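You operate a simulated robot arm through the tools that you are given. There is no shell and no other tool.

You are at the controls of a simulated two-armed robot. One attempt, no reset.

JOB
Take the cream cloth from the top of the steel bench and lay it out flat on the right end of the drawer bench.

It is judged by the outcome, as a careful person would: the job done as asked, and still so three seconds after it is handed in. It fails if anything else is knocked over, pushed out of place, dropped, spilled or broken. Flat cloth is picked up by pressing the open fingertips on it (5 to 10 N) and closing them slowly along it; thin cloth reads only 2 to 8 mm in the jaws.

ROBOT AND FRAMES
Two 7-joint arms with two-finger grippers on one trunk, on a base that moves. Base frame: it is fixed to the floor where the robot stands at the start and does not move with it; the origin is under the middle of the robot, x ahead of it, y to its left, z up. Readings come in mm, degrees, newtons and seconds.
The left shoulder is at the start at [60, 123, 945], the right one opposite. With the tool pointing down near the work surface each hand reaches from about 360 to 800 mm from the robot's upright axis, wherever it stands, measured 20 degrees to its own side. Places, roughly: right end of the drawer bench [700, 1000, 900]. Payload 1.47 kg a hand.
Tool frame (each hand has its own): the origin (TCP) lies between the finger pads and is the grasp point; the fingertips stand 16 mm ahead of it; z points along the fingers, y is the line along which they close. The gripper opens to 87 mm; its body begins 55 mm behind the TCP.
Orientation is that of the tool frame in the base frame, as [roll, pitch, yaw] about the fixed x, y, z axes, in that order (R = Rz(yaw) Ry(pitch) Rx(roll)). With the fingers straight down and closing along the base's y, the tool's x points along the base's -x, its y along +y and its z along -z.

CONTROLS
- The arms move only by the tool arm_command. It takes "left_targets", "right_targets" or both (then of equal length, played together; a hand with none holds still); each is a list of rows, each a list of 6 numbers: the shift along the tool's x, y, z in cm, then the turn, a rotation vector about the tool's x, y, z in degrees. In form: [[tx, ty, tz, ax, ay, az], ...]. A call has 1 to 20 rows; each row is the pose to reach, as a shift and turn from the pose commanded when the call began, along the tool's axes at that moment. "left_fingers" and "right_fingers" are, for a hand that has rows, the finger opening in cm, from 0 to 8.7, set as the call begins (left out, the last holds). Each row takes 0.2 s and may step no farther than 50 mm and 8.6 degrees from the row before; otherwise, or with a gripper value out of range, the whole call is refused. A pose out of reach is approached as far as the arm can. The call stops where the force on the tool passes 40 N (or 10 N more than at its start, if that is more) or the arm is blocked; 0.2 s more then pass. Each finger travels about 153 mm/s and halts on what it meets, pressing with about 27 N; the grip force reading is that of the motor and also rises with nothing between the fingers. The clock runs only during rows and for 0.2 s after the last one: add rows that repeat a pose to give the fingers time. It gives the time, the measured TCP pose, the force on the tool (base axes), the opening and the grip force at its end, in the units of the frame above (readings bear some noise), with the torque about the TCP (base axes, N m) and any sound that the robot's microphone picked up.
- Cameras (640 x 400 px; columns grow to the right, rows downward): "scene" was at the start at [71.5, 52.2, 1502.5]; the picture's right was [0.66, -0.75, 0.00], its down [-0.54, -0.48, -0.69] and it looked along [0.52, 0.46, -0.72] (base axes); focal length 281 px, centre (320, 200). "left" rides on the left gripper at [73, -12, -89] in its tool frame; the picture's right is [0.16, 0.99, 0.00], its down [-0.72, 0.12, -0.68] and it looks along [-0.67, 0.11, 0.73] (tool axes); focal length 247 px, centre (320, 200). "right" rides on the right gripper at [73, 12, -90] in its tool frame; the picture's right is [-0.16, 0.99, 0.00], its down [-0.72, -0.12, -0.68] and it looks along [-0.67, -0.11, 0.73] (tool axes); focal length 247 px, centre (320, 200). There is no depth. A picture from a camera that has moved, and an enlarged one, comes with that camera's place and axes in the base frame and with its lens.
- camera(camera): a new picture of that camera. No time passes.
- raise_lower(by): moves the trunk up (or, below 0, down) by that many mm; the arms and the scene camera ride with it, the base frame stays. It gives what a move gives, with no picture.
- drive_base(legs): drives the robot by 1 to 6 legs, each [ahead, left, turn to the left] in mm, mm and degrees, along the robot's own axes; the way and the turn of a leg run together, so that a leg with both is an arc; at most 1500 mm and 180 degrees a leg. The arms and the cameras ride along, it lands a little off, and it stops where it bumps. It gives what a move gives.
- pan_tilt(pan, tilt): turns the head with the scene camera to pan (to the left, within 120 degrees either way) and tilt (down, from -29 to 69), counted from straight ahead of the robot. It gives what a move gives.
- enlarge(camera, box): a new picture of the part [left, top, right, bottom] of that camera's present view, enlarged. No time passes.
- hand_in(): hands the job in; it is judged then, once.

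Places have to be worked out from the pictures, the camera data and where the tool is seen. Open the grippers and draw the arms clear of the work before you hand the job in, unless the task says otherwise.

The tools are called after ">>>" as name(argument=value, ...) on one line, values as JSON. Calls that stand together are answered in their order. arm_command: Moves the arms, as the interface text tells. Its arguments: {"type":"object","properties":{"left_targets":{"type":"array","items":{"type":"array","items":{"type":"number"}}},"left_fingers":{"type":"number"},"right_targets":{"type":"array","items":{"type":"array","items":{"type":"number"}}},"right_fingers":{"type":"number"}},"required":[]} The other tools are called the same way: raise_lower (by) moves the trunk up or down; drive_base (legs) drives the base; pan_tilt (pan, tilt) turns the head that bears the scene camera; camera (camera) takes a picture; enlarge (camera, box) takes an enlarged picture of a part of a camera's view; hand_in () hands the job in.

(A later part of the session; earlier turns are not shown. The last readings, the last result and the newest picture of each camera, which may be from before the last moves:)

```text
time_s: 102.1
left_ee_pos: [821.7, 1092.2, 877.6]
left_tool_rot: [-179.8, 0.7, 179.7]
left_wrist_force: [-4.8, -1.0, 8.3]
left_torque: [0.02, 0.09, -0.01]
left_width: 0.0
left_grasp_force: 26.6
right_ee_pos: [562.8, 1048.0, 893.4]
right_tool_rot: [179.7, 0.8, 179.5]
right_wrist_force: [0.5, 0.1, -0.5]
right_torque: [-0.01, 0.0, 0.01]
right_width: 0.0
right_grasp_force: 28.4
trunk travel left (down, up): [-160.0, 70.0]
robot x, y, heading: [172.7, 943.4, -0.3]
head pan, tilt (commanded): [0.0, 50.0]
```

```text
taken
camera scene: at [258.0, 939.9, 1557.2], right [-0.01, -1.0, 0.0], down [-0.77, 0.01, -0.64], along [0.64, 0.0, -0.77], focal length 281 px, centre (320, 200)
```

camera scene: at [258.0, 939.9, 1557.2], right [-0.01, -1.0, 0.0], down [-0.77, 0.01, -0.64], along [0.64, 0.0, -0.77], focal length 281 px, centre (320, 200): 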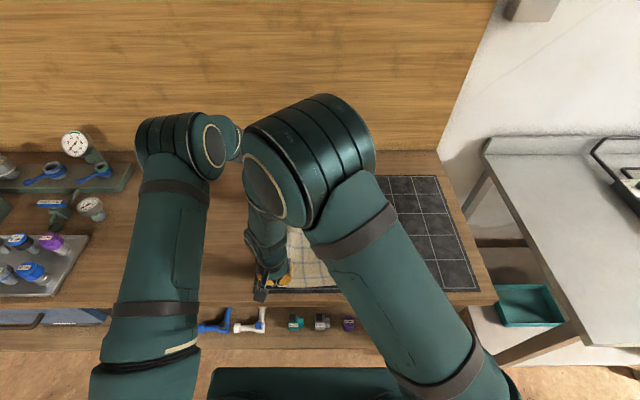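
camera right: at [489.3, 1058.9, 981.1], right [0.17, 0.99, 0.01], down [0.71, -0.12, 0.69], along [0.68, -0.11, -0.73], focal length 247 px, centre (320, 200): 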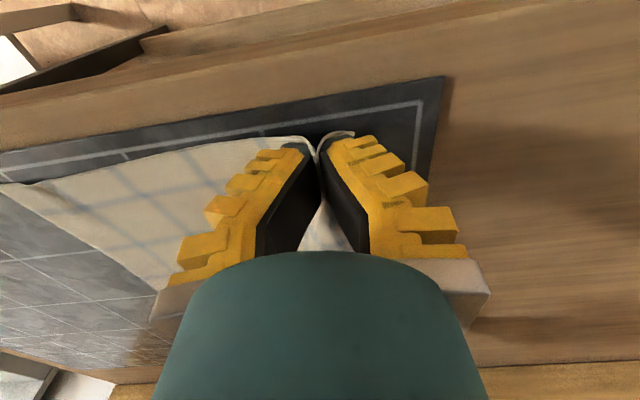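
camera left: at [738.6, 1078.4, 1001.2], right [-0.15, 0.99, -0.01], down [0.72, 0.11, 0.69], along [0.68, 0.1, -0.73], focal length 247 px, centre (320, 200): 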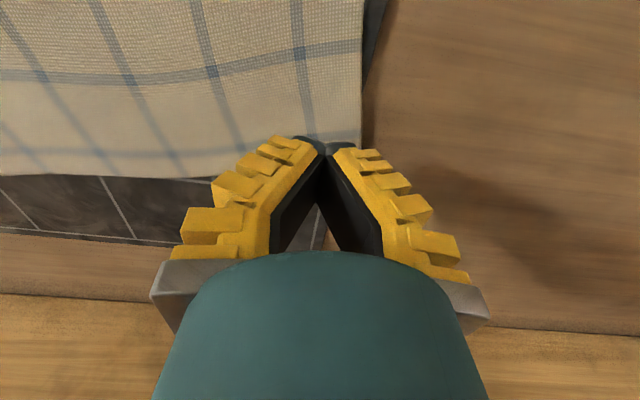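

The near edge is now straight and the surface looks smooth, with no pull force yet. I'll pull a bit further to take out the last of the ridge.

>>> arm_command(left_targets=[[0, 0, 0, 0, 0, 0], [0, 0, 0, 0, 0, 0], [0, 0, 0, 0, 0, 0], [0, 0, 0, 0, 0, 0]], right_targets=[[0.4, 0.3, 0, 0, 0, 0], [0.8, 0.6, 0, 0, 0, 0], [1.2, 0.9, 0, 0, 0, 0], [1.2, 0.9, 0, 0, 0, 0]])

>>> camera(camera="right")

>>> enlarge(camera="scene", box=[240, 180, 380, 300])

```text
time_s: 103.1
left_ee_pos: [820.7, 1089.7, 877.7]
left_tool_rot: [-179.8, 0.7, 179.6]
left_wrist_force: [-6.0, -0.6, 7.9]
left_torque: [0.0, 0.08, 0.03]
left_width: 0.1
left_grasp_force: 27.1
right_ee_pos: [551.9, 1056.3, 891.2]
right_tool_rot: [179.7, 0.7, 179.6]
right_wrist_force: [4.5, 0.0, 4.2]
right_torque: [-0.05, -0.02, -0.06]
right_width: 0.0
right_grasp_force: 27.5
trunk travel left (down, up): [-160.0, 70.0]
robot x, y, heading: [172.4, 942.3, -0.3]
head pan, tilt (commanded): [0.0, 50.0]
```

```text
taken
camera right: at [477.7, 1067.6, 980.8], right [0.17, 0.99, 0.01], down [0.71, -0.12, 0.69], along [0.68, -0.11, -0.72], focal length 247 px, centre (320, 200)
```

right: 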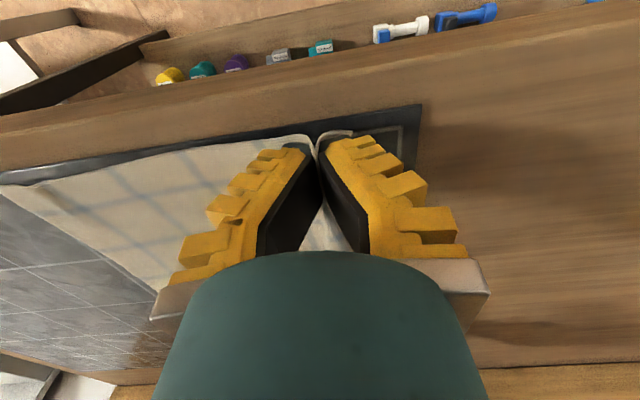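

```text
3.33 times, centred on (310, 240) of scene
camera zoom: at [258.0, 939.9, 1557.2], right [-0.01, -1.0, 0.0], down [-0.77, 0.01, -0.64], along [0.64, 0.0, -0.77], focal length 935 px, centre (353, 67)
```

zoom: 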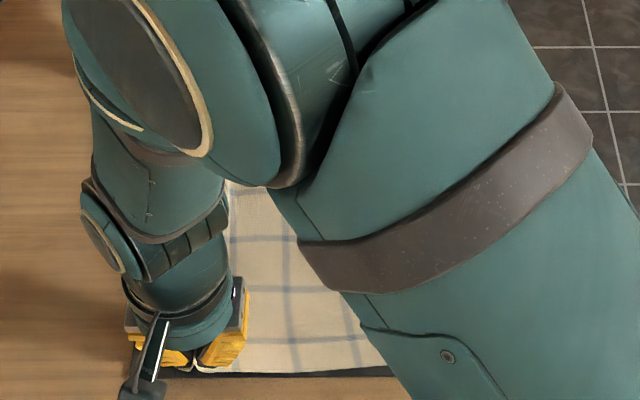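

The cloth is taut now, with 4.5 N of pull. I'll lower the pinch back to the mat.

>>> arm_command(left_targets=[[0, 0, 0, 0, 0, 0], [0, 0, 0, 0, 0, 0], [0, 0, 0, 0, 0, 0], [0, 0, 0, 0, 0, 0]], right_targets=[[0, 0, 0.5, 0, 0, 0], [0, 0, 0.9, 0, 0, 0], [0, 0, 1.15, 0, 0, 0], [0, 0, 1.15, 0, 0, 0]])

```text
time_s: 104.1
left_ee_pos: [820.1, 1091.7, 878.5]
left_tool_rot: [-179.8, 0.6, 179.6]
left_wrist_force: [-5.5, -1.5, 7.5]
left_torque: [0.03, 0.07, 0.02]
left_width: 0.0
left_grasp_force: 26.4
right_ee_pos: [551.1, 1057.0, 880.9]
right_tool_rot: [179.8, 0.7, 179.6]
right_wrist_force: [0.2, 0.0, 1.0]
right_torque: [-0.01, 0.0, 0.02]
right_width: 0.0
right_grasp_force: 27.3
trunk travel left (down, up): [-160.0, 70.0]
robot x, y, heading: [174.2, 941.3, -0.2]
head pan, tilt (commanded): [0.0, 50.0]
```

The pinch is just touching the mat. I'll open slowly with a light press so the fold spreads flat.

>>> arm_command(right_targets=[[0, 0, 0.1, 0, 0, 0], [0, 0, 0.1, 0, 0, 0]], right_fingers=0.5)

>>> arm_command(right_targets=[[0, 0, 0.05, 0, 0, 0], [0, 0, 0.05, 0, 0, 0]], right_fingers=1.0)

>>> enlarge(camera="right", box=[180, 90, 460, 270])

```text
time_s: 104.7
left_ee_pos: [820.8, 1089.5, 877.6]
left_tool_rot: [-179.9, 0.7, 179.6]
left_wrist_force: [-4.5, -0.9, 8.4]
left_torque: [0.02, 0.05, 0.0]
left_width: 0.0
left_grasp_force: 26.6
right_ee_pos: [552.6, 1057.3, 879.7]
right_tool_rot: [179.6, 0.7, 179.6]
right_wrist_force: [0.4, 0.2, 0.0]
right_torque: [-0.01, 0.01, -0.03]
right_width: 6.9
right_grasp_force: 8.6
trunk travel left (down, up): [-160.0, 70.0]
robot x, y, heading: [172.8, 942.3, -0.6]
head pan, tilt (commanded): [0.0, 50.0]
```

```text
time_s: 105.3
left_ee_pos: [820.7, 1089.0, 878.1]
left_tool_rot: [-179.8, 0.7, 179.6]
left_wrist_force: [-4.5, -1.0, 6.5]
left_torque: [0.03, 0.06, 0.01]
left_width: 0.1
left_grasp_force: 27.3
right_ee_pos: [551.4, 1055.9, 879.6]
right_tool_rot: [179.7, 0.8, 179.5]
right_wrist_force: [-0.1, -0.6, 1.7]
right_torque: [-0.01, 0.01, 0.02]
right_width: 11.4
right_grasp_force: 8.0
trunk travel left (down, up): [-160.0, 70.0]
robot x, y, heading: [168.3, 941.1, -0.4]
head pan, tilt (commanded): [0.0, 50.0]
```

```text
2.22 times, centred on (320, 180) of right
camera zoom: at [477.7, 1068.1, 968.0], right [0.17, 0.99, 0.01], down [0.71, -0.12, 0.69], along [0.68, -0.11, -0.72], focal length 549 px, centre (320, 244)
```

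zoom: 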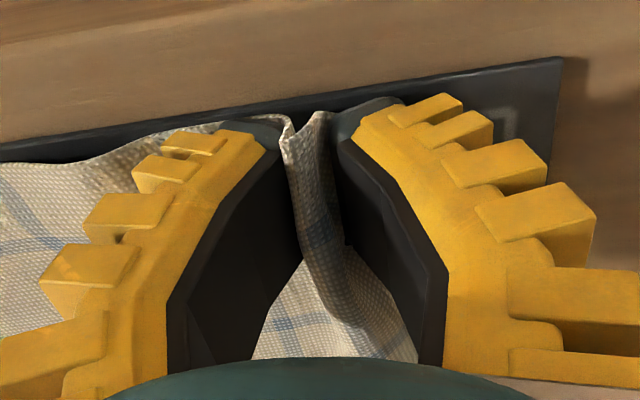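

>>> arm_command(right_targets=[[0, 0, 0.05, 0, 0, 0], [0, 0, 0.05, 0, 0, 0]], right_fingers=1.5)

>>> arm_command(right_targets=[[0, 0, 0, 0, 0, 0], [0, 0, 0, 0, 0, 0]], right_fingers=2.0)

>>> enlarge(camera="right", box=[180, 90, 460, 270])

```text
time_s: 105.9
left_ee_pos: [821.2, 1089.5, 879.5]
left_tool_rot: [-179.7, 0.6, 179.6]
left_wrist_force: [-4.6, -0.7, 6.8]
left_torque: [0.01, 0.06, 0.01]
left_width: 0.3
left_grasp_force: 26.7
right_ee_pos: [551.3, 1056.1, 879.6]
right_tool_rot: [179.7, 0.8, 179.5]
right_wrist_force: [0.1, -2.2, 10.8]
right_torque: [-0.1, 0.08, -0.01]
right_width: 16.9
right_grasp_force: 8.1
trunk travel left (down, up): [-160.0, 70.0]
robot x, y, heading: [171.8, 942.7, -0.1]
head pan, tilt (commanded): [0.0, 50.0]
```

```text
time_s: 106.5
left_ee_pos: [821.6, 1089.1, 878.0]
left_tool_rot: [-179.6, 0.8, 179.7]
left_wrist_force: [-3.8, -0.9, 6.3]
left_torque: [-0.02, 0.05, 0.02]
left_width: 0.0
left_grasp_force: 26.9
right_ee_pos: [551.5, 1056.9, 878.8]
right_tool_rot: [179.6, 0.9, 179.6]
right_wrist_force: [0.3, 4.9, 8.1]
right_torque: [-0.01, 0.07, -0.02]
right_width: 26.2
right_grasp_force: 3.1
trunk travel left (down, up): [-160.0, 70.0]
robot x, y, heading: [169.1, 943.4, -0.3]
head pan, tilt (commanded): [0.0, 50.0]
```

```text
2.22 times, centred on (320, 180) of right
camera zoom: at [477.5, 1068.8, 967.5], right [0.17, 0.99, 0.01], down [0.71, -0.12, 0.69], along [0.68, -0.11, -0.72], focal length 549 px, centre (320, 244)
```

zoom: 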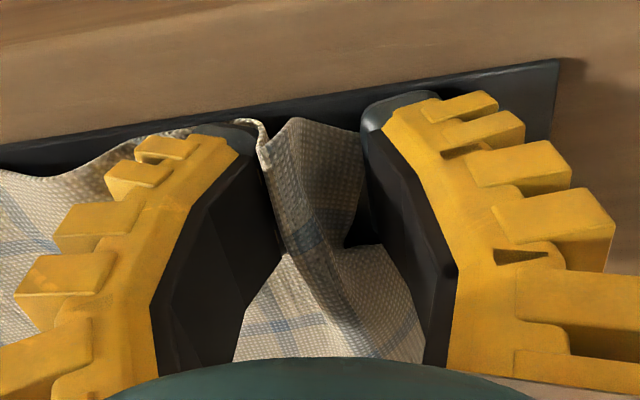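

The outer finger has let go, but a small standing fold remains. I'll lift both hands clear and check the overall state.

>>> arm_command(left_targets=[[0, 0, -1, 0, 0, 0], [0, 0, -4, 0, 0, 0], [0, 0, -8, 0, 0, 0], [0, 0, -12, 0, 0, 0], [0, 4, -14, 0, 0, 0], [0, 8, -14, 0, 0, 0], [0, 12, -14, 0, 0, 0], [0, 12, -14, 0, 0, 0], [0, 12, -14, 0, 0, 0], [0, 12, -14, 0, 0, 0], [0, 12, -14, 0, 0, 0], [0, 12, -14, 0, 0, 0], [0, 12, -14, 0, 0, 0]], right_targets=[[0, 0, -0.5, 0, 0, 0], [0, 0, -2, 0, 0, 0], [0, 0, -5, 0, 0, 0], [0, 0, -9, 0, 0, 0], [0, 0, -13, 0, 0, 0], [0, -4, -15, 0, 0, 0], [0, -8.5, -15, 0, 0, 0], [0, -13, -15, 0, 0, 0], [0, -17.5, -15, 0, 0, 0], [0, -22, -15, 0, 0, 0], [0, -26.5, -15, 0, 0, 0], [0, -31, -15, 0, 0, 0], [0, -35, -15, 0, 0, 0]])

>>> camera(camera="scene")

>>> enlarge(camera="scene", box=[240, 180, 380, 300])

```text
time_s: 109.3
left_ee_pos: [820.2, 1209.8, 1017.4]
left_tool_rot: [-179.8, 0.6, 179.6]
left_wrist_force: [0.9, -0.7, 0.1]
left_torque: [0.02, -0.02, -0.01]
left_width: 0.0
left_grasp_force: 26.8
right_ee_pos: [549.1, 705.2, 1026.0]
right_tool_rot: [179.7, 0.7, 179.6]
right_wrist_force: [0.3, -0.6, -0.2]
right_torque: [0.02, 0.0, 0.02]
right_width: 26.2
right_grasp_force: 4.2
trunk travel left (down, up): [-160.0, 70.0]
robot x, y, heading: [169.5, 941.3, -0.4]
head pan, tilt (commanded): [0.0, 50.0]
```

```text
taken
camera scene: at [259.2, 939.3, 1557.1], right [-0.01, -1.0, 0.0], down [-0.77, 0.01, -0.64], along [0.64, 0.0, -0.77], focal length 281 px, centre (320, 200)
```

scene: 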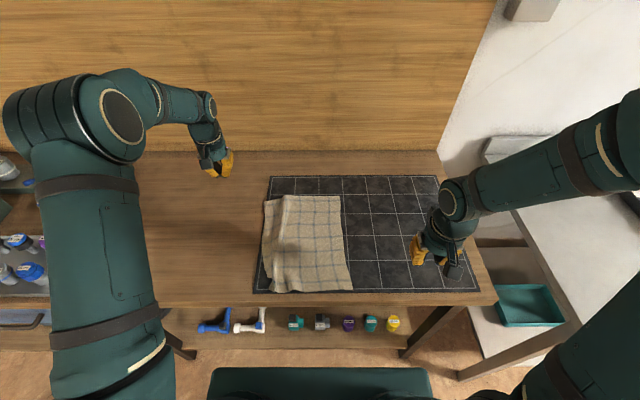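

```text
3.33 times, centred on (310, 240) of scene
camera zoom: at [259.2, 939.3, 1557.1], right [-0.01, -1.0, 0.0], down [-0.77, 0.01, -0.64], along [0.64, 0.0, -0.77], focal length 935 px, centre (353, 67)
```

zoom: 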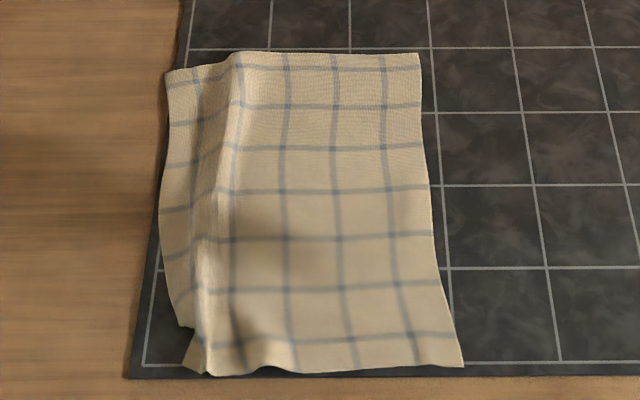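

That is much better: the cloth lies at about x 540–855 with a straight right edge. What's left is one long ruck along the left side at y≈1057 and a tucked near-left corner. I'll sweep the ruck outward toward the free left edge with light fingertip strokes, starting near the front.

>>> arm_command(left_targets=[[2.9, -2.3, 0, 0, 0, 0], [5.8, -4.6, 0, 0, 0, 0], [8.7, -6.9, 0, 0, 0, 0], [11.6, -9.2, 0, 0, 0, 0], [14.5, -11.5, 0, 0, 0, 0], [17.4, -13.8, 0, 0, 0, 0], [20.3, -16.1, 0, 0, 0, 0], [23, -18.4, 2, 0, 0, 0], [23, -18.4, 6, 0, 0, 0], [23, -18.4, 10, 0, 0, 0], [23, -18.4, 12.7, 0, 0, 0], [23, -18.4, 12.7, 0, 0, 0]])

>>> camera(camera="left")

>>> camera(camera="right")

```text
time_s: 111.9
left_ee_pos: [590.3, 1026.7, 887.5]
left_tool_rot: [-179.7, 0.6, 179.6]
left_wrist_force: [-0.3, 0.3, 0.2]
left_torque: [0.02, 0.01, -0.02]
left_width: 0.0
left_grasp_force: 27.0
right_ee_pos: [547.0, 706.7, 1026.0]
right_tool_rot: [179.8, 0.7, 179.4]
right_wrist_force: [0.6, -1.1, -0.6]
right_torque: [0.07, -0.03, 0.01]
right_width: 26.7
right_grasp_force: 4.4
trunk travel left (down, up): [-160.0, 70.0]
robot x, y, heading: [170.6, 940.6, -0.4]
head pan, tilt (commanded): [0.0, 50.0]
```

```text
taken
camera left: at [516.9, 1016.0, 976.5], right [-0.15, 0.99, -0.01], down [0.72, 0.11, 0.69], along [0.68, 0.1, -0.73], focal length 247 px, centre (320, 200)
```

left: 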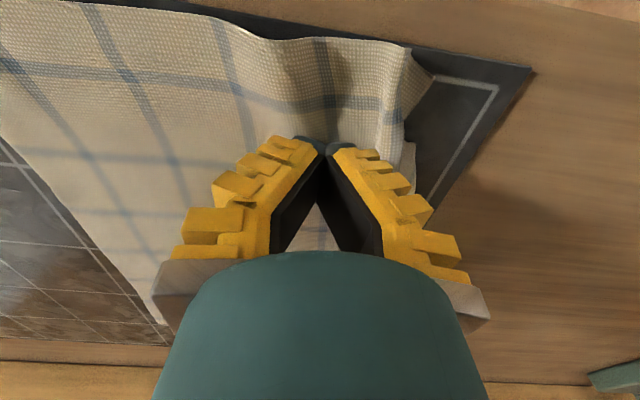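

```text
taken
camera right: at [474.5, 718.3, 1115.1], right [0.17, 0.99, 0.01], down [0.71, -0.12, 0.69], along [0.68, -0.11, -0.73], focal length 247 px, centre (320, 200)
```

right: 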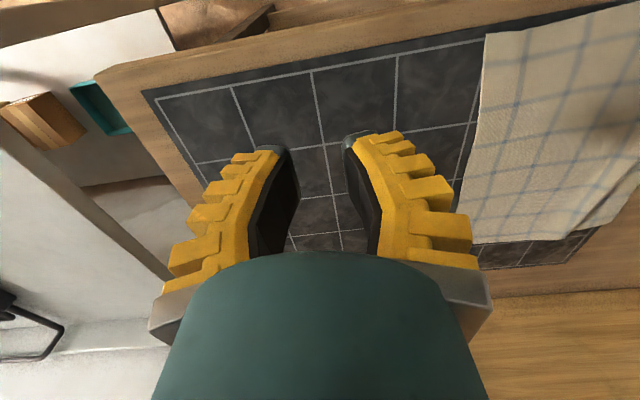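

The ruck near the front edge is broad, about y 988–1060. I'll start the stroke further in, at y≈985, and lower to a light touch.

>>> arm_command(left_targets=[[0, -2.1, -0.3, 0, 0, 0], [0, -4.2, -0.3, 0, 0, 0], [0, -4.2, 0.3, 0, 0, 0], [0, -4.2, 0.65, 0, 0, 0], [0, -4.2, 0.65, 0, 0, 0]])

```text
time_s: 113.1
left_ee_pos: [589.3, 986.1, 882.9]
left_tool_rot: [-179.7, 0.6, 179.6]
left_wrist_force: [0.0, -0.1, 0.6]
left_torque: [0.0, 0.0, -0.01]
left_width: 0.0
left_grasp_force: 26.8
right_ee_pos: [547.7, 707.1, 1026.3]
right_tool_rot: [179.7, 0.7, 179.5]
right_wrist_force: [-0.2, -0.7, 1.2]
right_torque: [0.01, -0.02, 0.02]
right_width: 26.7
right_grasp_force: 4.9
trunk travel left (down, up): [-160.0, 70.0]
robot x, y, heading: [173.1, 942.9, -0.3]
head pan, tilt (commanded): [0.0, 50.0]
```

>>> arm_command(left_targets=[[0, 0, 0.1, 0, 0, 0], [0, 0, 0.15, 0, 0, 0], [0, 0, 0.15, 0, 0, 0]])

```text
time_s: 113.9
left_ee_pos: [589.7, 985.6, 880.9]
left_tool_rot: [-179.7, 0.6, 179.6]
left_wrist_force: [0.6, 0.8, 0.3]
left_torque: [0.0, 0.02, -0.01]
left_width: 0.1
left_grasp_force: 27.0
right_ee_pos: [548.4, 708.2, 1026.7]
right_tool_rot: [179.7, 0.7, 179.5]
right_wrist_force: [-0.1, 0.5, 0.3]
right_torque: [-0.02, -0.02, -0.01]
right_width: 26.7
right_grasp_force: 4.8
trunk travel left (down, up): [-160.0, 70.0]
robot x, y, heading: [168.2, 944.7, -0.4]
head pan, tilt (commanded): [0.0, 50.0]
```

Still no touch. I'll go down another 1 mm, then make the outward stroke with a light touch.

>>> arm_command(left_targets=[[0, 0, 0.1, 0, 0, 0], [0, 0, 0.1, 0, 0, 0]])

```text
time_s: 114.5
left_ee_pos: [590.3, 985.2, 880.5]
left_tool_rot: [-179.8, 0.7, 179.5]
left_wrist_force: [-0.3, 0.8, 1.4]
left_torque: [-0.02, 0.0, 0.0]
left_width: 0.0
left_grasp_force: 27.1
right_ee_pos: [548.7, 706.9, 1024.9]
right_tool_rot: [179.7, 0.7, 179.5]
right_wrist_force: [0.3, 0.2, -0.4]
right_torque: [0.01, 0.03, 0.02]
right_width: 26.4
right_grasp_force: 4.7
trunk travel left (down, up): [-160.0, 70.0]
robot x, y, heading: [172.7, 940.3, -0.4]
head pan, tilt (commanded): [0.0, 50.0]
```

A light touch of 1.4 N. Now the stroke outward along +y.

>>> arm_command(left_targets=[[0, 1, 0.02, 0, 0, 0], [0, 2, 0.02, 0, 0, 0], [0, 3, 0.01, 0, 0, 0], [0, 4, 0.01, 0, 0, 0], [0, 5, 0, 0, 0, 0], [0, 6, 0, 0, 0, 0], [0, 7, -0.01, 0, 0, 0], [0, 8, -0.02, 0, 0, 0], [0, 9, -0.02, 0, 0, 0], [0, 9, -0.02, 0, 0, 0]])

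>>> camera(camera="left")

>>> enlarge(camera="scene", box=[240, 180, 380, 300])

```text
time_s: 116.7
left_ee_pos: [591.2, 1075.3, 880.0]
left_tool_rot: [-179.8, 0.6, 179.7]
left_wrist_force: [0.5, -0.4, -0.9]
left_torque: [0.02, 0.02, -0.03]
left_width: 0.0
left_grasp_force: 26.5
right_ee_pos: [548.0, 707.5, 1026.7]
right_tool_rot: [179.7, 0.7, 179.6]
right_wrist_force: [-0.3, 0.2, -0.4]
right_torque: [0.02, 0.02, 0.0]
right_width: 26.5
right_grasp_force: 4.7
trunk travel left (down, up): [-160.0, 70.0]
robot x, y, heading: [173.3, 939.8, -0.6]
head pan, tilt (commanded): [0.0, 50.0]
```

```text
taken
camera left: at [517.6, 1063.9, 968.2], right [-0.15, 0.99, -0.01], down [0.72, 0.11, 0.69], along [0.68, 0.1, -0.73], focal length 247 px, centre (320, 200)
```

left: 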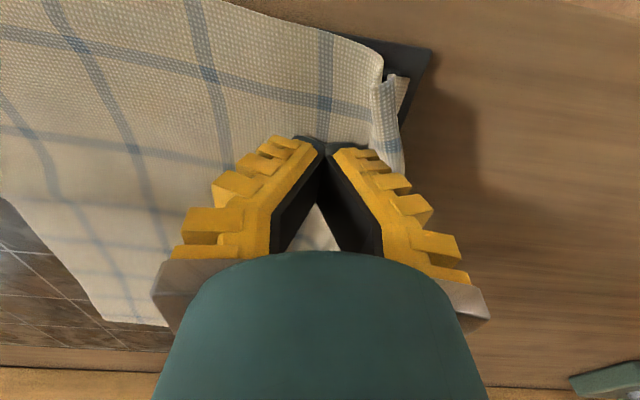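

```text
3.33 times, centred on (310, 240) of scene
camera zoom: at [259.4, 940.1, 1557.1], right [-0.01, -1.0, 0.0], down [-0.77, 0.01, -0.64], along [0.64, 0.0, -0.77], focal length 935 px, centre (353, 67)
```

zoom: 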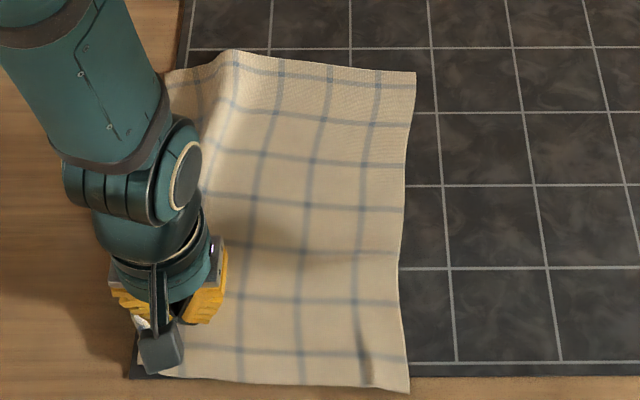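

The stroke carried the whole near part of the cloth left by about 45 mm, so the cloth slides on the mat more easily than I thought. A flap is standing along the left edge by the front corner. I'll raise slightly, push the flap outward with the fingertip without pressing, then look.

>>> arm_command(left_targets=[[0, 0, -0.25, 0, 0, 0], [-0.5, 1, -0.25, 0, 0, 0], [-0.5, 2, -0.25, 0, 0, 0], [-0.5, 3, -0.25, 0, 0, 0], [-0.5, 4, -0.25, 0, 0, 0], [-0.5, 4, -4, 0, 0, 0], [-0.5, 6, -8, 0, 0, 0], [-0.5, 8, -12, 0, 0, 0], [-0.5, 8, -12, 0, 0, 0]])

>>> camera(camera="left")

>>> enlarge(camera="scene", box=[230, 180, 390, 310])

```text
time_s: 118.7
left_ee_pos: [597.0, 1157.8, 1000.4]
left_tool_rot: [-179.8, 0.6, 179.5]
left_wrist_force: [-0.1, 0.4, 0.2]
left_torque: [-0.04, 0.02, 0.02]
left_width: 0.0
left_grasp_force: 27.1
right_ee_pos: [549.6, 706.8, 1026.4]
right_tool_rot: [179.6, 0.6, 179.5]
right_wrist_force: [0.3, -0.1, -0.4]
right_torque: [-0.01, 0.02, 0.01]
right_width: 26.5
right_grasp_force: 5.0
trunk travel left (down, up): [-160.0, 70.0]
robot x, y, heading: [168.0, 943.9, -0.4]
head pan, tilt (commanded): [0.0, 50.0]
```

```text
taken
camera left: at [522.5, 1145.1, 1088.5], right [-0.15, 0.99, -0.01], down [0.72, 0.11, 0.69], along [0.68, 0.1, -0.73], focal length 247 px, centre (320, 200)
```

left: 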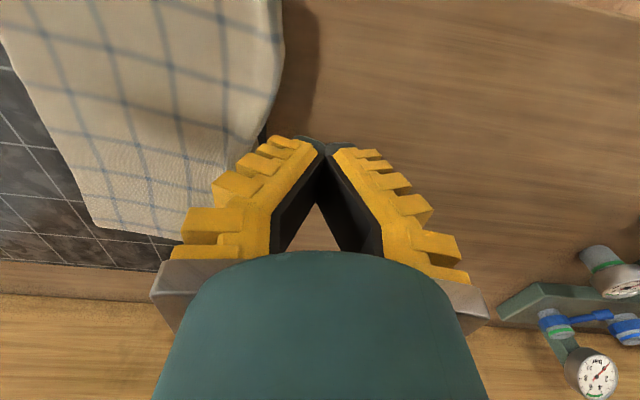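

```text
3.08 times, centred on (310, 245) of scene
camera zoom: at [260.3, 939.9, 1556.9], right [-0.01, -1.0, 0.0], down [-0.77, 0.01, -0.64], along [0.64, 0.0, -0.77], focal length 863 px, centre (351, 62)
```

zoom: 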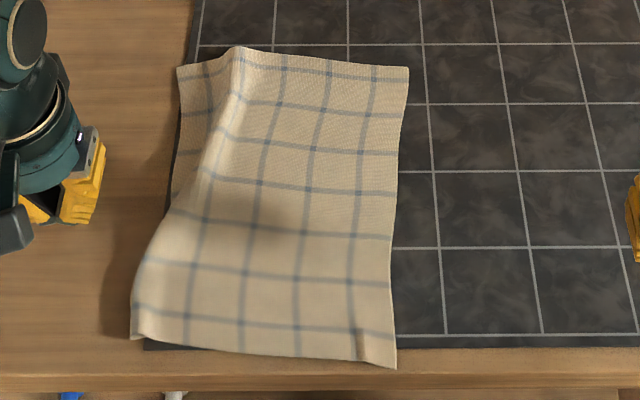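

The near half is spread now, but the grid lines show a strip of about 30 mm along the left edge, near the front, folded underneath. I'll pin the near-right part with the right hand, then pinch and lift the near-left area so the strip can drop open. First I'll position both hands.

>>> arm_command(left_targets=[[0.8, -1.2, 0, 0, 0, 0], [1.8, -2.6, 0, 0, 0, 0], [2.8, -4.2, 0, 0, 0, 0], [3.8, -5.8, 0, 0, 0, 0], [4.2, -7.2, 0, 0, 0, 0], [4.2, -7.2, 2, 0, 0, 0], [4.2, -7.2, 5, 0, 0, 0], [4.2, -7.2, 5, 0, 0, 0]], right_targets=[[-0.2, 3, 1, 0, 0, 0], [-0.4, 7, 2, 0, 0, 0], [-0.6, 11, 3, 0, 0, 0], [-0.8, 15, 4, 0, 0, 0], [-1.2, 19, 5, 0, 0, 0], [-1.6, 22.3, 7, 0, 0, 0], [-1.6, 22.3, 10, 0, 0, 0], [-1.6, 22.3, 13.2, 0, 0, 0]], left_fingers=2.2, right_fingers=0)

>>> camera(camera="left")

>>> camera(camera="right")

```text
time_s: 120.5
left_ee_pos: [552.3, 1084.8, 948.1]
left_tool_rot: [-179.7, 0.6, 179.6]
left_wrist_force: [0.4, 0.6, -0.1]
left_torque: [-0.01, 0.0, 0.03]
left_width: 28.4
left_grasp_force: 4.4
right_ee_pos: [566.4, 930.1, 894.7]
right_tool_rot: [179.8, 0.7, 179.6]
right_wrist_force: [-0.4, 0.5, 0.2]
right_torque: [0.01, -0.01, 0.01]
right_width: 0.1
right_grasp_force: 26.9
trunk travel left (down, up): [-160.0, 70.0]
robot x, y, heading: [171.9, 944.0, -0.5]
head pan, tilt (commanded): [0.0, 50.0]
```

```text
taken
camera left: at [479.7, 1073.4, 1037.0], right [-0.15, 0.99, -0.01], down [0.72, 0.11, 0.69], along [0.68, 0.1, -0.73], focal length 247 px, centre (320, 200)
```

left: 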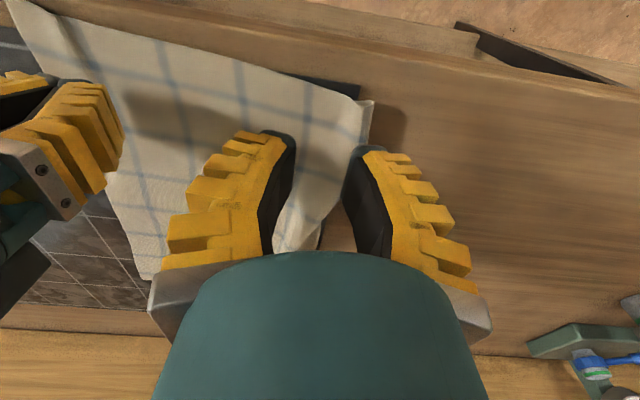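

```text
taken
camera right: at [493.1, 942.3, 983.8], right [0.17, 0.99, 0.01], down [0.71, -0.12, 0.69], along [0.68, -0.11, -0.73], focal length 247 px, centre (320, 200)
```

right: 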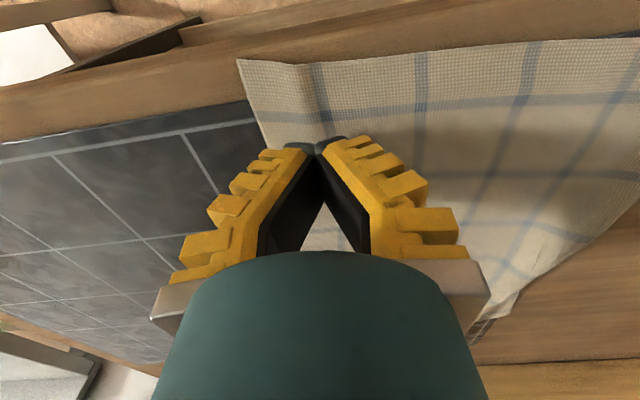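

The left fingers are above the near-left area, and the folded strip peeks out at the corner. I'll lower the right hand to pin the cloth and the left hand close to contact.

>>> arm_command(left_targets=[[0, 0, 2, 0, 0, 0], [0, 0, 4, 0, 0, 0], [0, 0, 5.5, 0, 0, 0], [0, 0, 6.2, 0, 0, 0], [0, 0, 6.2, 0, 0, 0]], right_targets=[[0, 0, 0.4, 0, 0, 0], [0, 0, 0.8, 0, 0, 0], [0, 0, 1.1, 0, 0, 0], [0, 0, 1.35, 0, 0, 0], [0, 0, 1.35, 0, 0, 0]])

```text
time_s: 121.7
left_ee_pos: [554.3, 1084.1, 888.8]
left_tool_rot: [-179.7, 0.6, 179.6]
left_wrist_force: [0.2, -1.8, 0.5]
left_torque: [0.0, -0.03, 0.03]
left_width: 28.5
left_grasp_force: 4.6
right_ee_pos: [567.9, 929.2, 881.8]
right_tool_rot: [179.7, 0.7, 179.6]
right_wrist_force: [-0.6, -0.6, -0.2]
right_torque: [0.0, 0.01, 0.02]
right_width: 0.0
right_grasp_force: 26.8
trunk travel left (down, up): [-160.0, 70.0]
robot x, y, heading: [170.4, 943.3, -0.3]
head pan, tilt (commanded): [0.0, 50.0]
```

>>> arm_command(left_targets=[[0, 0, 0.3, 0, 0, 0], [0, 0, 0.6, 0, 0, 0], [0, 0, 0.6, 0, 0, 0]], right_targets=[[0, 0, 0.1, 0, 0, 0], [0, 0, 0.25, 0, 0, 0], [0, 0, 0.25, 0, 0, 0]])

>>> enlarge(camera="left", box=[180, 70, 460, 250])

```text
time_s: 122.5
left_ee_pos: [554.6, 1083.5, 882.3]
left_tool_rot: [-179.8, 0.6, 179.7]
left_wrist_force: [-0.1, 0.2, 0.4]
left_torque: [0.02, -0.02, 0.03]
left_width: 23.2
left_grasp_force: 7.7
right_ee_pos: [567.2, 929.5, 878.9]
right_tool_rot: [179.7, 0.7, 179.5]
right_wrist_force: [0.2, 0.2, 0.0]
right_torque: [-0.01, 0.01, 0.01]
right_width: 0.0
right_grasp_force: 27.1
trunk travel left (down, up): [-160.0, 70.0]
robot x, y, heading: [172.7, 940.7, -0.2]
head pan, tilt (commanded): [0.0, 50.0]
```

```text
2.22 times, centred on (320, 160) of left
camera zoom: at [480.3, 1072.2, 969.6], right [-0.15, 0.99, -0.01], down [0.72, 0.11, 0.69], along [0.68, 0.1, -0.73], focal length 549 px, centre (320, 289)
```

zoom: 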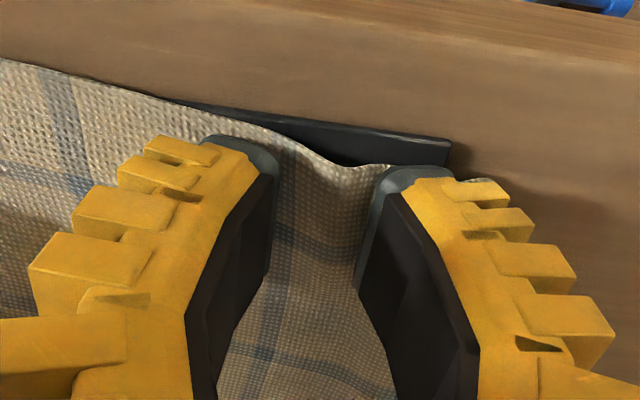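

>>> arm_command(left_targets=[[0, 0, 0.1, 0, 0, 0], [0, 0, 0.18, 0, 0, 0], [0, 0, 0.18, 0, 0, 0]], right_targets=[[0, 0, 0.1, 0, 0, 0], [0, 0, 0.15, 0, 0, 0], [0, 0, 0.15, 0, 0, 0]])

```text
time_s: 123.3
left_ee_pos: [553.7, 1083.8, 880.1]
left_tool_rot: [-179.8, 0.7, 179.6]
left_wrist_force: [0.8, 0.5, 5.3]
left_torque: [0.01, 0.03, 0.02]
left_width: 23.0
left_grasp_force: 7.3
right_ee_pos: [567.6, 928.8, 879.2]
right_tool_rot: [179.8, 0.7, 179.6]
right_wrist_force: [0.2, -0.6, 7.4]
right_torque: [0.01, 0.03, -0.01]
right_width: 0.0
right_grasp_force: 26.7
trunk travel left (down, up): [-160.0, 70.0]
robot x, y, heading: [171.5, 943.0, -0.2]
head pan, tilt (commanded): [0.0, 50.0]
```

The left presses at 5 N and the right pins at 7 N. Now I'll close the left fingers slowly.

>>> arm_command(left_targets=[[0, 0, 0.02, 0, 0, 0], [0, 0, 0.02, 0, 0, 0]], left_fingers=1.7)

>>> arm_command(left_targets=[[0, 0, 0.04, 0, 0, 0], [0, 0, 0.04, 0, 0, 0]], left_fingers=1.2)

>>> arm_command(left_targets=[[0, 0, 0.05, 0, 0, 0], [0, 0, 0.05, 0, 0, 0]], left_fingers=0.7)

>>> enlarge(camera="left", box=[180, 70, 460, 250])

```text
time_s: 123.9
left_ee_pos: [554.6, 1083.6, 879.6]
left_tool_rot: [-179.8, 0.7, 179.5]
left_wrist_force: [0.0, 0.8, 6.2]
left_torque: [0.01, 0.06, -0.01]
left_width: 20.5
left_grasp_force: 2.0
right_ee_pos: [566.4, 928.6, 877.6]
right_tool_rot: [179.7, 0.7, 179.5]
right_wrist_force: [0.5, 0.4, 10.1]
right_torque: [-0.02, 0.07, 0.02]
right_width: 0.0
right_grasp_force: 27.2
trunk travel left (down, up): [-160.0, 70.0]
robot x, y, heading: [172.6, 946.1, -0.3]
head pan, tilt (commanded): [0.0, 50.0]
```

```text
time_s: 124.5
left_ee_pos: [553.2, 1083.8, 879.7]
left_tool_rot: [-179.8, 0.6, 179.6]
left_wrist_force: [-0.3, 0.4, 2.6]
left_torque: [0.0, 0.01, 0.0]
left_width: 13.5
left_grasp_force: 6.9
right_ee_pos: [567.8, 929.2, 878.9]
right_tool_rot: [179.7, 0.6, 179.5]
right_wrist_force: [1.3, -0.5, 10.5]
right_torque: [0.0, 0.09, 0.0]
right_width: 0.1
right_grasp_force: 26.5
trunk travel left (down, up): [-160.0, 70.0]
robot x, y, heading: [173.7, 941.0, -0.4]
head pan, tilt (commanded): [0.0, 50.0]
```

```text
time_s: 125.1
left_ee_pos: [553.1, 1084.1, 879.4]
left_tool_rot: [-179.9, 0.7, 179.6]
left_wrist_force: [-0.7, -0.4, 7.1]
left_torque: [-0.02, 0.05, -0.01]
left_width: 10.9
left_grasp_force: 2.8
right_ee_pos: [566.3, 929.0, 879.2]
right_tool_rot: [179.7, 0.7, 179.5]
right_wrist_force: [1.4, -0.7, 10.8]
right_torque: [-0.01, 0.06, -0.01]
right_width: 0.0
right_grasp_force: 27.3
trunk travel left (down, up): [-160.0, 70.0]
robot x, y, heading: [169.1, 945.9, -0.3]
head pan, tilt (commanded): [0.0, 50.0]
```

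```text
2.22 times, centred on (320, 160) of left
camera zoom: at [480.2, 1072.3, 967.3], right [-0.15, 0.99, -0.01], down [0.72, 0.11, 0.69], along [0.68, 0.1, -0.73], focal length 549 px, centre (320, 289)
```

zoom: 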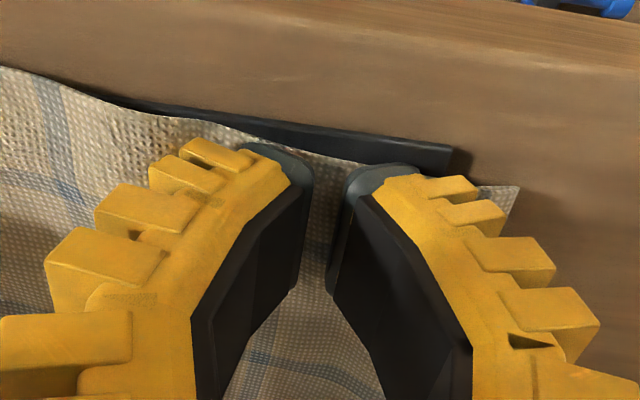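

Little fold has formed between the pads so far. I'll close fully with a slightly firmer press and see whether the cloth is caught.

>>> arm_command(left_targets=[[0, 0, 0.06, 0, 0, 0], [0, 0, 0.06, 0, 0, 0]], left_fingers=0.3)

>>> arm_command(left_targets=[[0, 0, 0.03, 0, 0, 0], [0, 0, 0.03, 0, 0, 0], [0, 0, 0.03, 0, 0, 0]], left_fingers=0)

>>> arm_command(left_targets=[[0, 0, -1, 0, 0, 0], [0, 0, -2.5, 0, 0, 0], [0, 0, -4, 0, 0, 0], [0, 0, -4, 0, 0, 0]])

>>> camera(camera="left")

>>> camera(camera="scene")

```text
time_s: 125.7
left_ee_pos: [554.3, 1084.3, 878.3]
left_tool_rot: [-179.8, 0.7, 179.6]
left_wrist_force: [0.2, -0.2, 7.2]
left_torque: [-0.02, 0.09, 0.01]
left_width: 6.4
left_grasp_force: 2.5
right_ee_pos: [567.0, 930.0, 878.9]
right_tool_rot: [179.7, 0.7, 179.6]
right_wrist_force: [2.0, -0.9, 10.2]
right_torque: [0.0, 0.03, -0.03]
right_width: 0.1
right_grasp_force: 26.8
trunk travel left (down, up): [-160.0, 70.0]
robot x, y, heading: [172.0, 941.6, -0.4]
head pan, tilt (commanded): [0.0, 50.0]
```

```text
time_s: 126.5
left_ee_pos: [554.4, 1084.2, 878.5]
left_tool_rot: [-179.8, 0.7, 179.5]
left_wrist_force: [0.1, -0.6, 10.8]
left_torque: [-0.01, 0.03, 0.03]
left_width: 0.0
left_grasp_force: 26.6
right_ee_pos: [567.4, 929.6, 878.1]
right_tool_rot: [179.7, 0.7, 179.5]
right_wrist_force: [3.4, -0.2, 9.7]
right_torque: [0.03, 0.03, 0.01]
right_width: 0.0
right_grasp_force: 26.9
trunk travel left (down, up): [-160.0, 70.0]
robot x, y, heading: [173.9, 941.0, -0.4]
head pan, tilt (commanded): [0.0, 50.0]
```

```text
time_s: 127.5
left_ee_pos: [553.7, 1084.5, 917.1]
left_tool_rot: [-179.9, 0.8, 179.6]
left_wrist_force: [0.6, 0.6, 0.7]
left_torque: [0.02, -0.01, 0.01]
left_width: 0.0
left_grasp_force: 27.8
right_ee_pos: [566.3, 929.5, 879.2]
right_tool_rot: [179.7, 0.7, 179.6]
right_wrist_force: [2.2, -0.6, 13.2]
right_torque: [-0.03, 0.05, -0.02]
right_width: 0.1
right_grasp_force: 26.2
trunk travel left (down, up): [-160.0, 70.0]
robot x, y, heading: [170.8, 943.6, -0.3]
head pan, tilt (commanded): [0.0, 50.0]
```

```text
taken
camera left: at [479.7, 1072.3, 1005.8], right [-0.15, 0.99, -0.01], down [0.72, 0.11, 0.69], along [0.68, 0.1, -0.73], focal length 247 px, centre (320, 200)
```

left: 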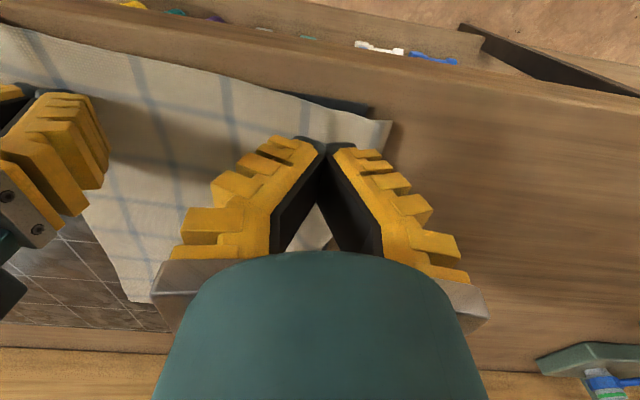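

```text
taken
camera scene: at [258.8, 940.3, 1557.1], right [-0.01, -1.0, 0.0], down [-0.77, 0.01, -0.64], along [0.64, 0.0, -0.77], focal length 281 px, centre (320, 200)
```

scene: 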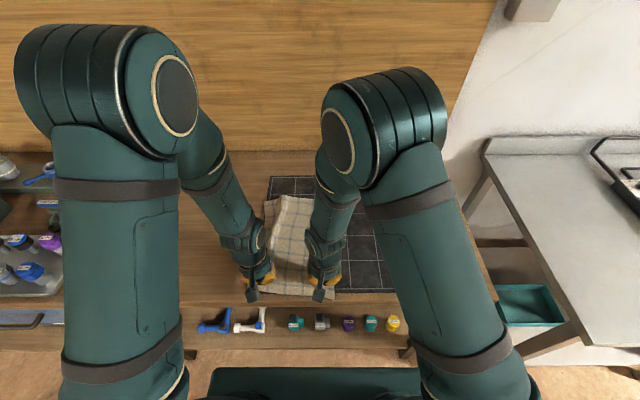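

The left hand came up empty, but the corner visible at about [540, 1124] may be the true one, unfolded. I'll move the left hand away to look.

>>> arm_command(left_targets=[[0, 2, -3, 0, 0, 0], [0, 6, -6, 0, 0, 0], [0, 10, -9, 0, 0, 0], [0, 14, -9, 0, 0, 0], [0, 14, -9, 0, 0, 0]])

>>> enlarge(camera="scene", box=[230, 180, 390, 310])

>>> camera(camera="left")

```text
time_s: 128.7
left_ee_pos: [553.2, 1224.5, 1007.3]
left_tool_rot: [-179.8, 0.6, 179.6]
left_wrist_force: [0.2, 0.3, -0.1]
left_torque: [-0.02, -0.01, 0.0]
left_width: 0.0
left_grasp_force: 26.4
right_ee_pos: [567.7, 929.4, 879.2]
right_tool_rot: [179.7, 0.7, 179.6]
right_wrist_force: [0.7, -0.5, 11.8]
right_torque: [-0.01, 0.07, 0.0]
right_width: 0.1
right_grasp_force: 27.5
trunk travel left (down, up): [-160.0, 70.0]
robot x, y, heading: [168.6, 942.4, -0.3]
head pan, tilt (commanded): [0.0, 50.0]
```

```text
3.08 times, centred on (310, 245) of scene
camera zoom: at [258.8, 940.0, 1557.1], right [-0.01, -1.0, 0.0], down [-0.77, 0.01, -0.64], along [0.64, 0.0, -0.77], focal length 863 px, centre (351, 62)
```

zoom: 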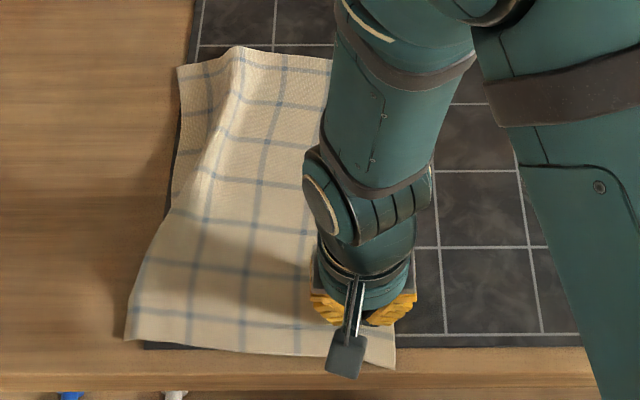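

```text
taken
camera left: at [479.5, 1213.0, 1095.7], right [-0.15, 0.99, -0.01], down [0.72, 0.11, 0.69], along [0.68, 0.1, -0.73], focal length 247 px, centre (320, 200)
```

left: 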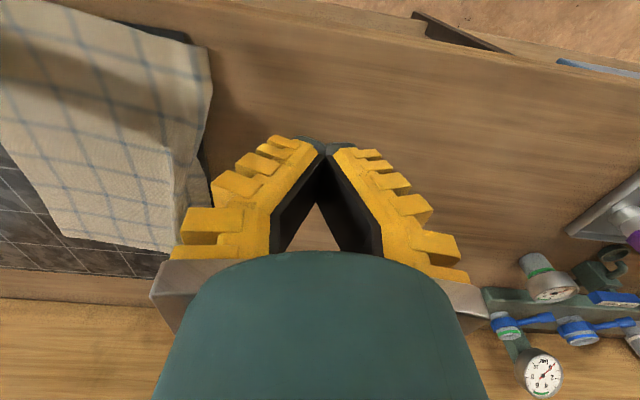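

>>> enlarge(camera="left", box=[0, 0, 260, 260])

```text
1.54 times, centred on (130, 130) of left
camera zoom: at [479.5, 1213.0, 1095.7], right [-0.15, 0.99, -0.01], down [0.72, 0.11, 0.69], along [0.68, 0.1, -0.73], focal length 380 px, centre (612, 308)
```

zoom: 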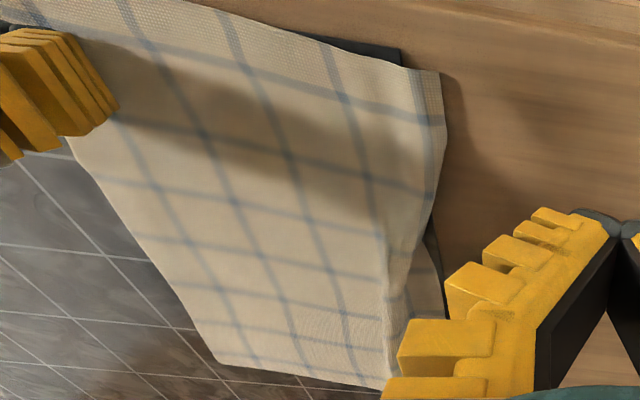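

A strip of about 2 cm is still tucked under at the near-left, and the pinch failed because the cloth was held taut by my right-hand pin. I'll lift the right hand away and pinch again a bit further in, on the single layer.

>>> arm_command(left_targets=[[0, -4, 1, 0, 0, 0], [0, -8, 2, 0, 0, 0], [0, -12, 4, 0, 0, 0], [0, -16, 6, 0, 0, 0], [0, -16, 9, 0, 0, 0], [0, -16, 11.8, 0, 0, 0], [0, -16, 11.8, 0, 0, 0]], right_targets=[[0, 0, -1, 0, 0, 0], [0, 0, -4, 0, 0, 0], [0, 0, -8, 0, 0, 0], [0, -4, -10, 0, 0, 0], [0, -8, -10, 0, 0, 0], [0, -12, -10, 0, 0, 0], [0, -14, -10, 0, 0, 0]], left_fingers=2.8)

>>> enlarge(camera="left", box=[180, 50, 460, 230])

>>> enlarge(camera="scene", box=[230, 180, 390, 310])

```text
time_s: 130.3
left_ee_pos: [553.2, 1063.9, 889.3]
left_tool_rot: [-179.7, 0.7, 179.6]
left_wrist_force: [0.3, -0.7, -0.2]
left_torque: [-0.02, 0.0, -0.01]
left_width: 34.2
left_grasp_force: 4.4
right_ee_pos: [563.3, 790.3, 978.1]
right_tool_rot: [179.7, 0.7, 179.6]
right_wrist_force: [0.5, 0.2, 0.0]
right_torque: [0.02, -0.02, -0.02]
right_width: 0.2
right_grasp_force: 27.0
trunk travel left (down, up): [-160.0, 70.0]
robot x, y, heading: [171.0, 943.9, -0.4]
head pan, tilt (commanded): [0.0, 50.0]
```

```text
2.22 times, centred on (320, 140) of left
camera zoom: at [480.1, 1052.5, 977.6], right [-0.15, 0.99, -0.01], down [0.72, 0.11, 0.69], along [0.68, 0.1, -0.73], focal length 549 px, centre (320, 333)
```

zoom: 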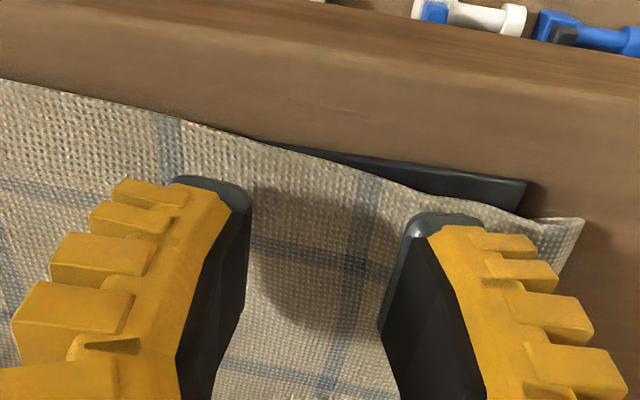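

```text
3.08 times, centred on (310, 245) of scene
camera zoom: at [259.0, 940.7, 1557.1], right [-0.01, -1.0, 0.0], down [-0.77, 0.01, -0.64], along [0.64, 0.0, -0.77], focal length 863 px, centre (351, 62)
```

zoom: 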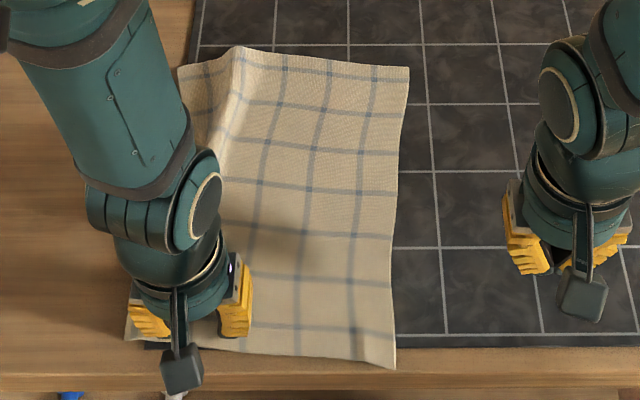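

>>> arm_command(left_targets=[[0, 0, 0.4, 0, 0, 0], [0, 0, 0.7, 0, 0, 0], [0, 0, 0.85, 0, 0, 0], [0, 0, 0.85, 0, 0, 0]])

```text
time_s: 131.3
left_ee_pos: [554.2, 1062.9, 880.6]
left_tool_rot: [-179.8, 0.6, 179.6]
left_wrist_force: [0.4, -0.1, -0.3]
left_torque: [-0.03, 0.02, 0.03]
left_width: 31.0
left_grasp_force: 4.6
right_ee_pos: [565.0, 790.3, 977.8]
right_tool_rot: [179.7, 0.7, 179.5]
right_wrist_force: [-0.2, -0.4, -0.6]
right_torque: [-0.01, 0.0, 0.0]
right_width: 0.1
right_grasp_force: 27.6
trunk travel left (down, up): [-160.0, 70.0]
robot x, y, heading: [170.0, 941.4, -0.3]
head pan, tilt (commanded): [0.0, 50.0]
```

>>> arm_command(left_targets=[[0, 0, 0.1, 0, 0, 0], [0, 0, 0.15, 0, 0, 0], [0, 0, 0.15, 0, 0, 0]])

```text
time_s: 132.1
left_ee_pos: [553.1, 1064.6, 879.1]
left_tool_rot: [-179.8, 0.7, 179.6]
left_wrist_force: [0.2, -0.4, 5.5]
left_torque: [0.01, 0.05, 0.02]
left_width: 31.7
left_grasp_force: 1.9
right_ee_pos: [563.3, 788.4, 976.9]
right_tool_rot: [179.6, 0.6, 179.5]
right_wrist_force: [0.3, -0.4, -0.6]
right_torque: [0.02, 0.0, 0.0]
right_width: 0.0
right_grasp_force: 27.0
trunk travel left (down, up): [-160.0, 70.0]
robot x, y, heading: [174.2, 939.5, -0.4]
head pan, tilt (commanded): [0.0, 50.0]
```

The press is 5.5 N. I'll close in slow steps.

>>> arm_command(left_targets=[[0, 0, 0.03, 0, 0, 0], [0, 0, 0.03, 0, 0, 0]], left_fingers=2.3)

>>> arm_command(left_targets=[[0, 0, 0.02, 0, 0, 0], [0, 0, 0.02, 0, 0, 0]], left_fingers=1.8)

>>> arm_command(left_targets=[[0, 0, 0.02, 0, 0, 0], [0, 0, 0.02, 0, 0, 0]], left_fingers=1.3)

>>> enlarge(camera="left", box=[180, 70, 460, 250])

```text
time_s: 132.7
left_ee_pos: [554.7, 1063.9, 879.4]
left_tool_rot: [-179.8, 0.6, 179.6]
left_wrist_force: [-1.4, -0.2, 5.5]
left_torque: [0.03, 0.01, -0.01]
left_width: 26.2
left_grasp_force: 3.0
right_ee_pos: [564.0, 789.6, 976.9]
right_tool_rot: [179.7, 0.7, 179.5]
right_wrist_force: [-0.9, 0.4, 0.0]
right_torque: [0.02, -0.01, 0.0]
right_width: 0.0
right_grasp_force: 26.9
trunk travel left (down, up): [-160.0, 70.0]
robot x, y, heading: [170.2, 940.9, -0.4]
head pan, tilt (commanded): [0.0, 50.0]
```

```text
time_s: 133.3
left_ee_pos: [554.4, 1063.5, 879.4]
left_tool_rot: [-179.8, 0.6, 179.6]
left_wrist_force: [0.6, 0.4, 2.4]
left_torque: [0.06, 0.03, 0.02]
left_width: 19.1
left_grasp_force: 8.0
right_ee_pos: [564.9, 790.7, 976.4]
right_tool_rot: [179.7, 0.7, 179.5]
right_wrist_force: [0.7, -0.3, 0.0]
right_torque: [-0.03, 0.0, -0.02]
right_width: 0.3
right_grasp_force: 26.6
trunk travel left (down, up): [-160.0, 70.0]
robot x, y, heading: [169.4, 941.4, -0.3]
head pan, tilt (commanded): [0.0, 50.0]
```

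```text
time_s: 133.9
left_ee_pos: [554.3, 1063.4, 880.4]
left_tool_rot: [-179.8, 0.6, 179.6]
left_wrist_force: [0.6, -0.1, 6.0]
left_torque: [0.04, 0.04, 0.01]
left_width: 16.9
left_grasp_force: 2.8
right_ee_pos: [563.5, 788.9, 977.2]
right_tool_rot: [179.7, 0.7, 179.5]
right_wrist_force: [0.3, -0.4, 0.3]
right_torque: [-0.02, 0.0, -0.02]
right_width: 0.1
right_grasp_force: 26.9
trunk travel left (down, up): [-160.0, 70.0]
robot x, y, heading: [170.5, 940.3, -0.7]
head pan, tilt (commanded): [0.0, 50.0]
```

```text
2.22 times, centred on (320, 160) of left
camera zoom: at [480.3, 1051.7, 967.8], right [-0.15, 0.99, -0.01], down [0.72, 0.11, 0.69], along [0.68, 0.1, -0.73], focal length 549 px, centre (320, 289)
```

zoom: 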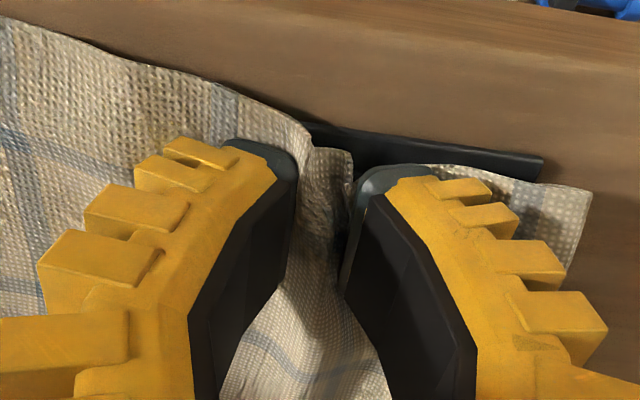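

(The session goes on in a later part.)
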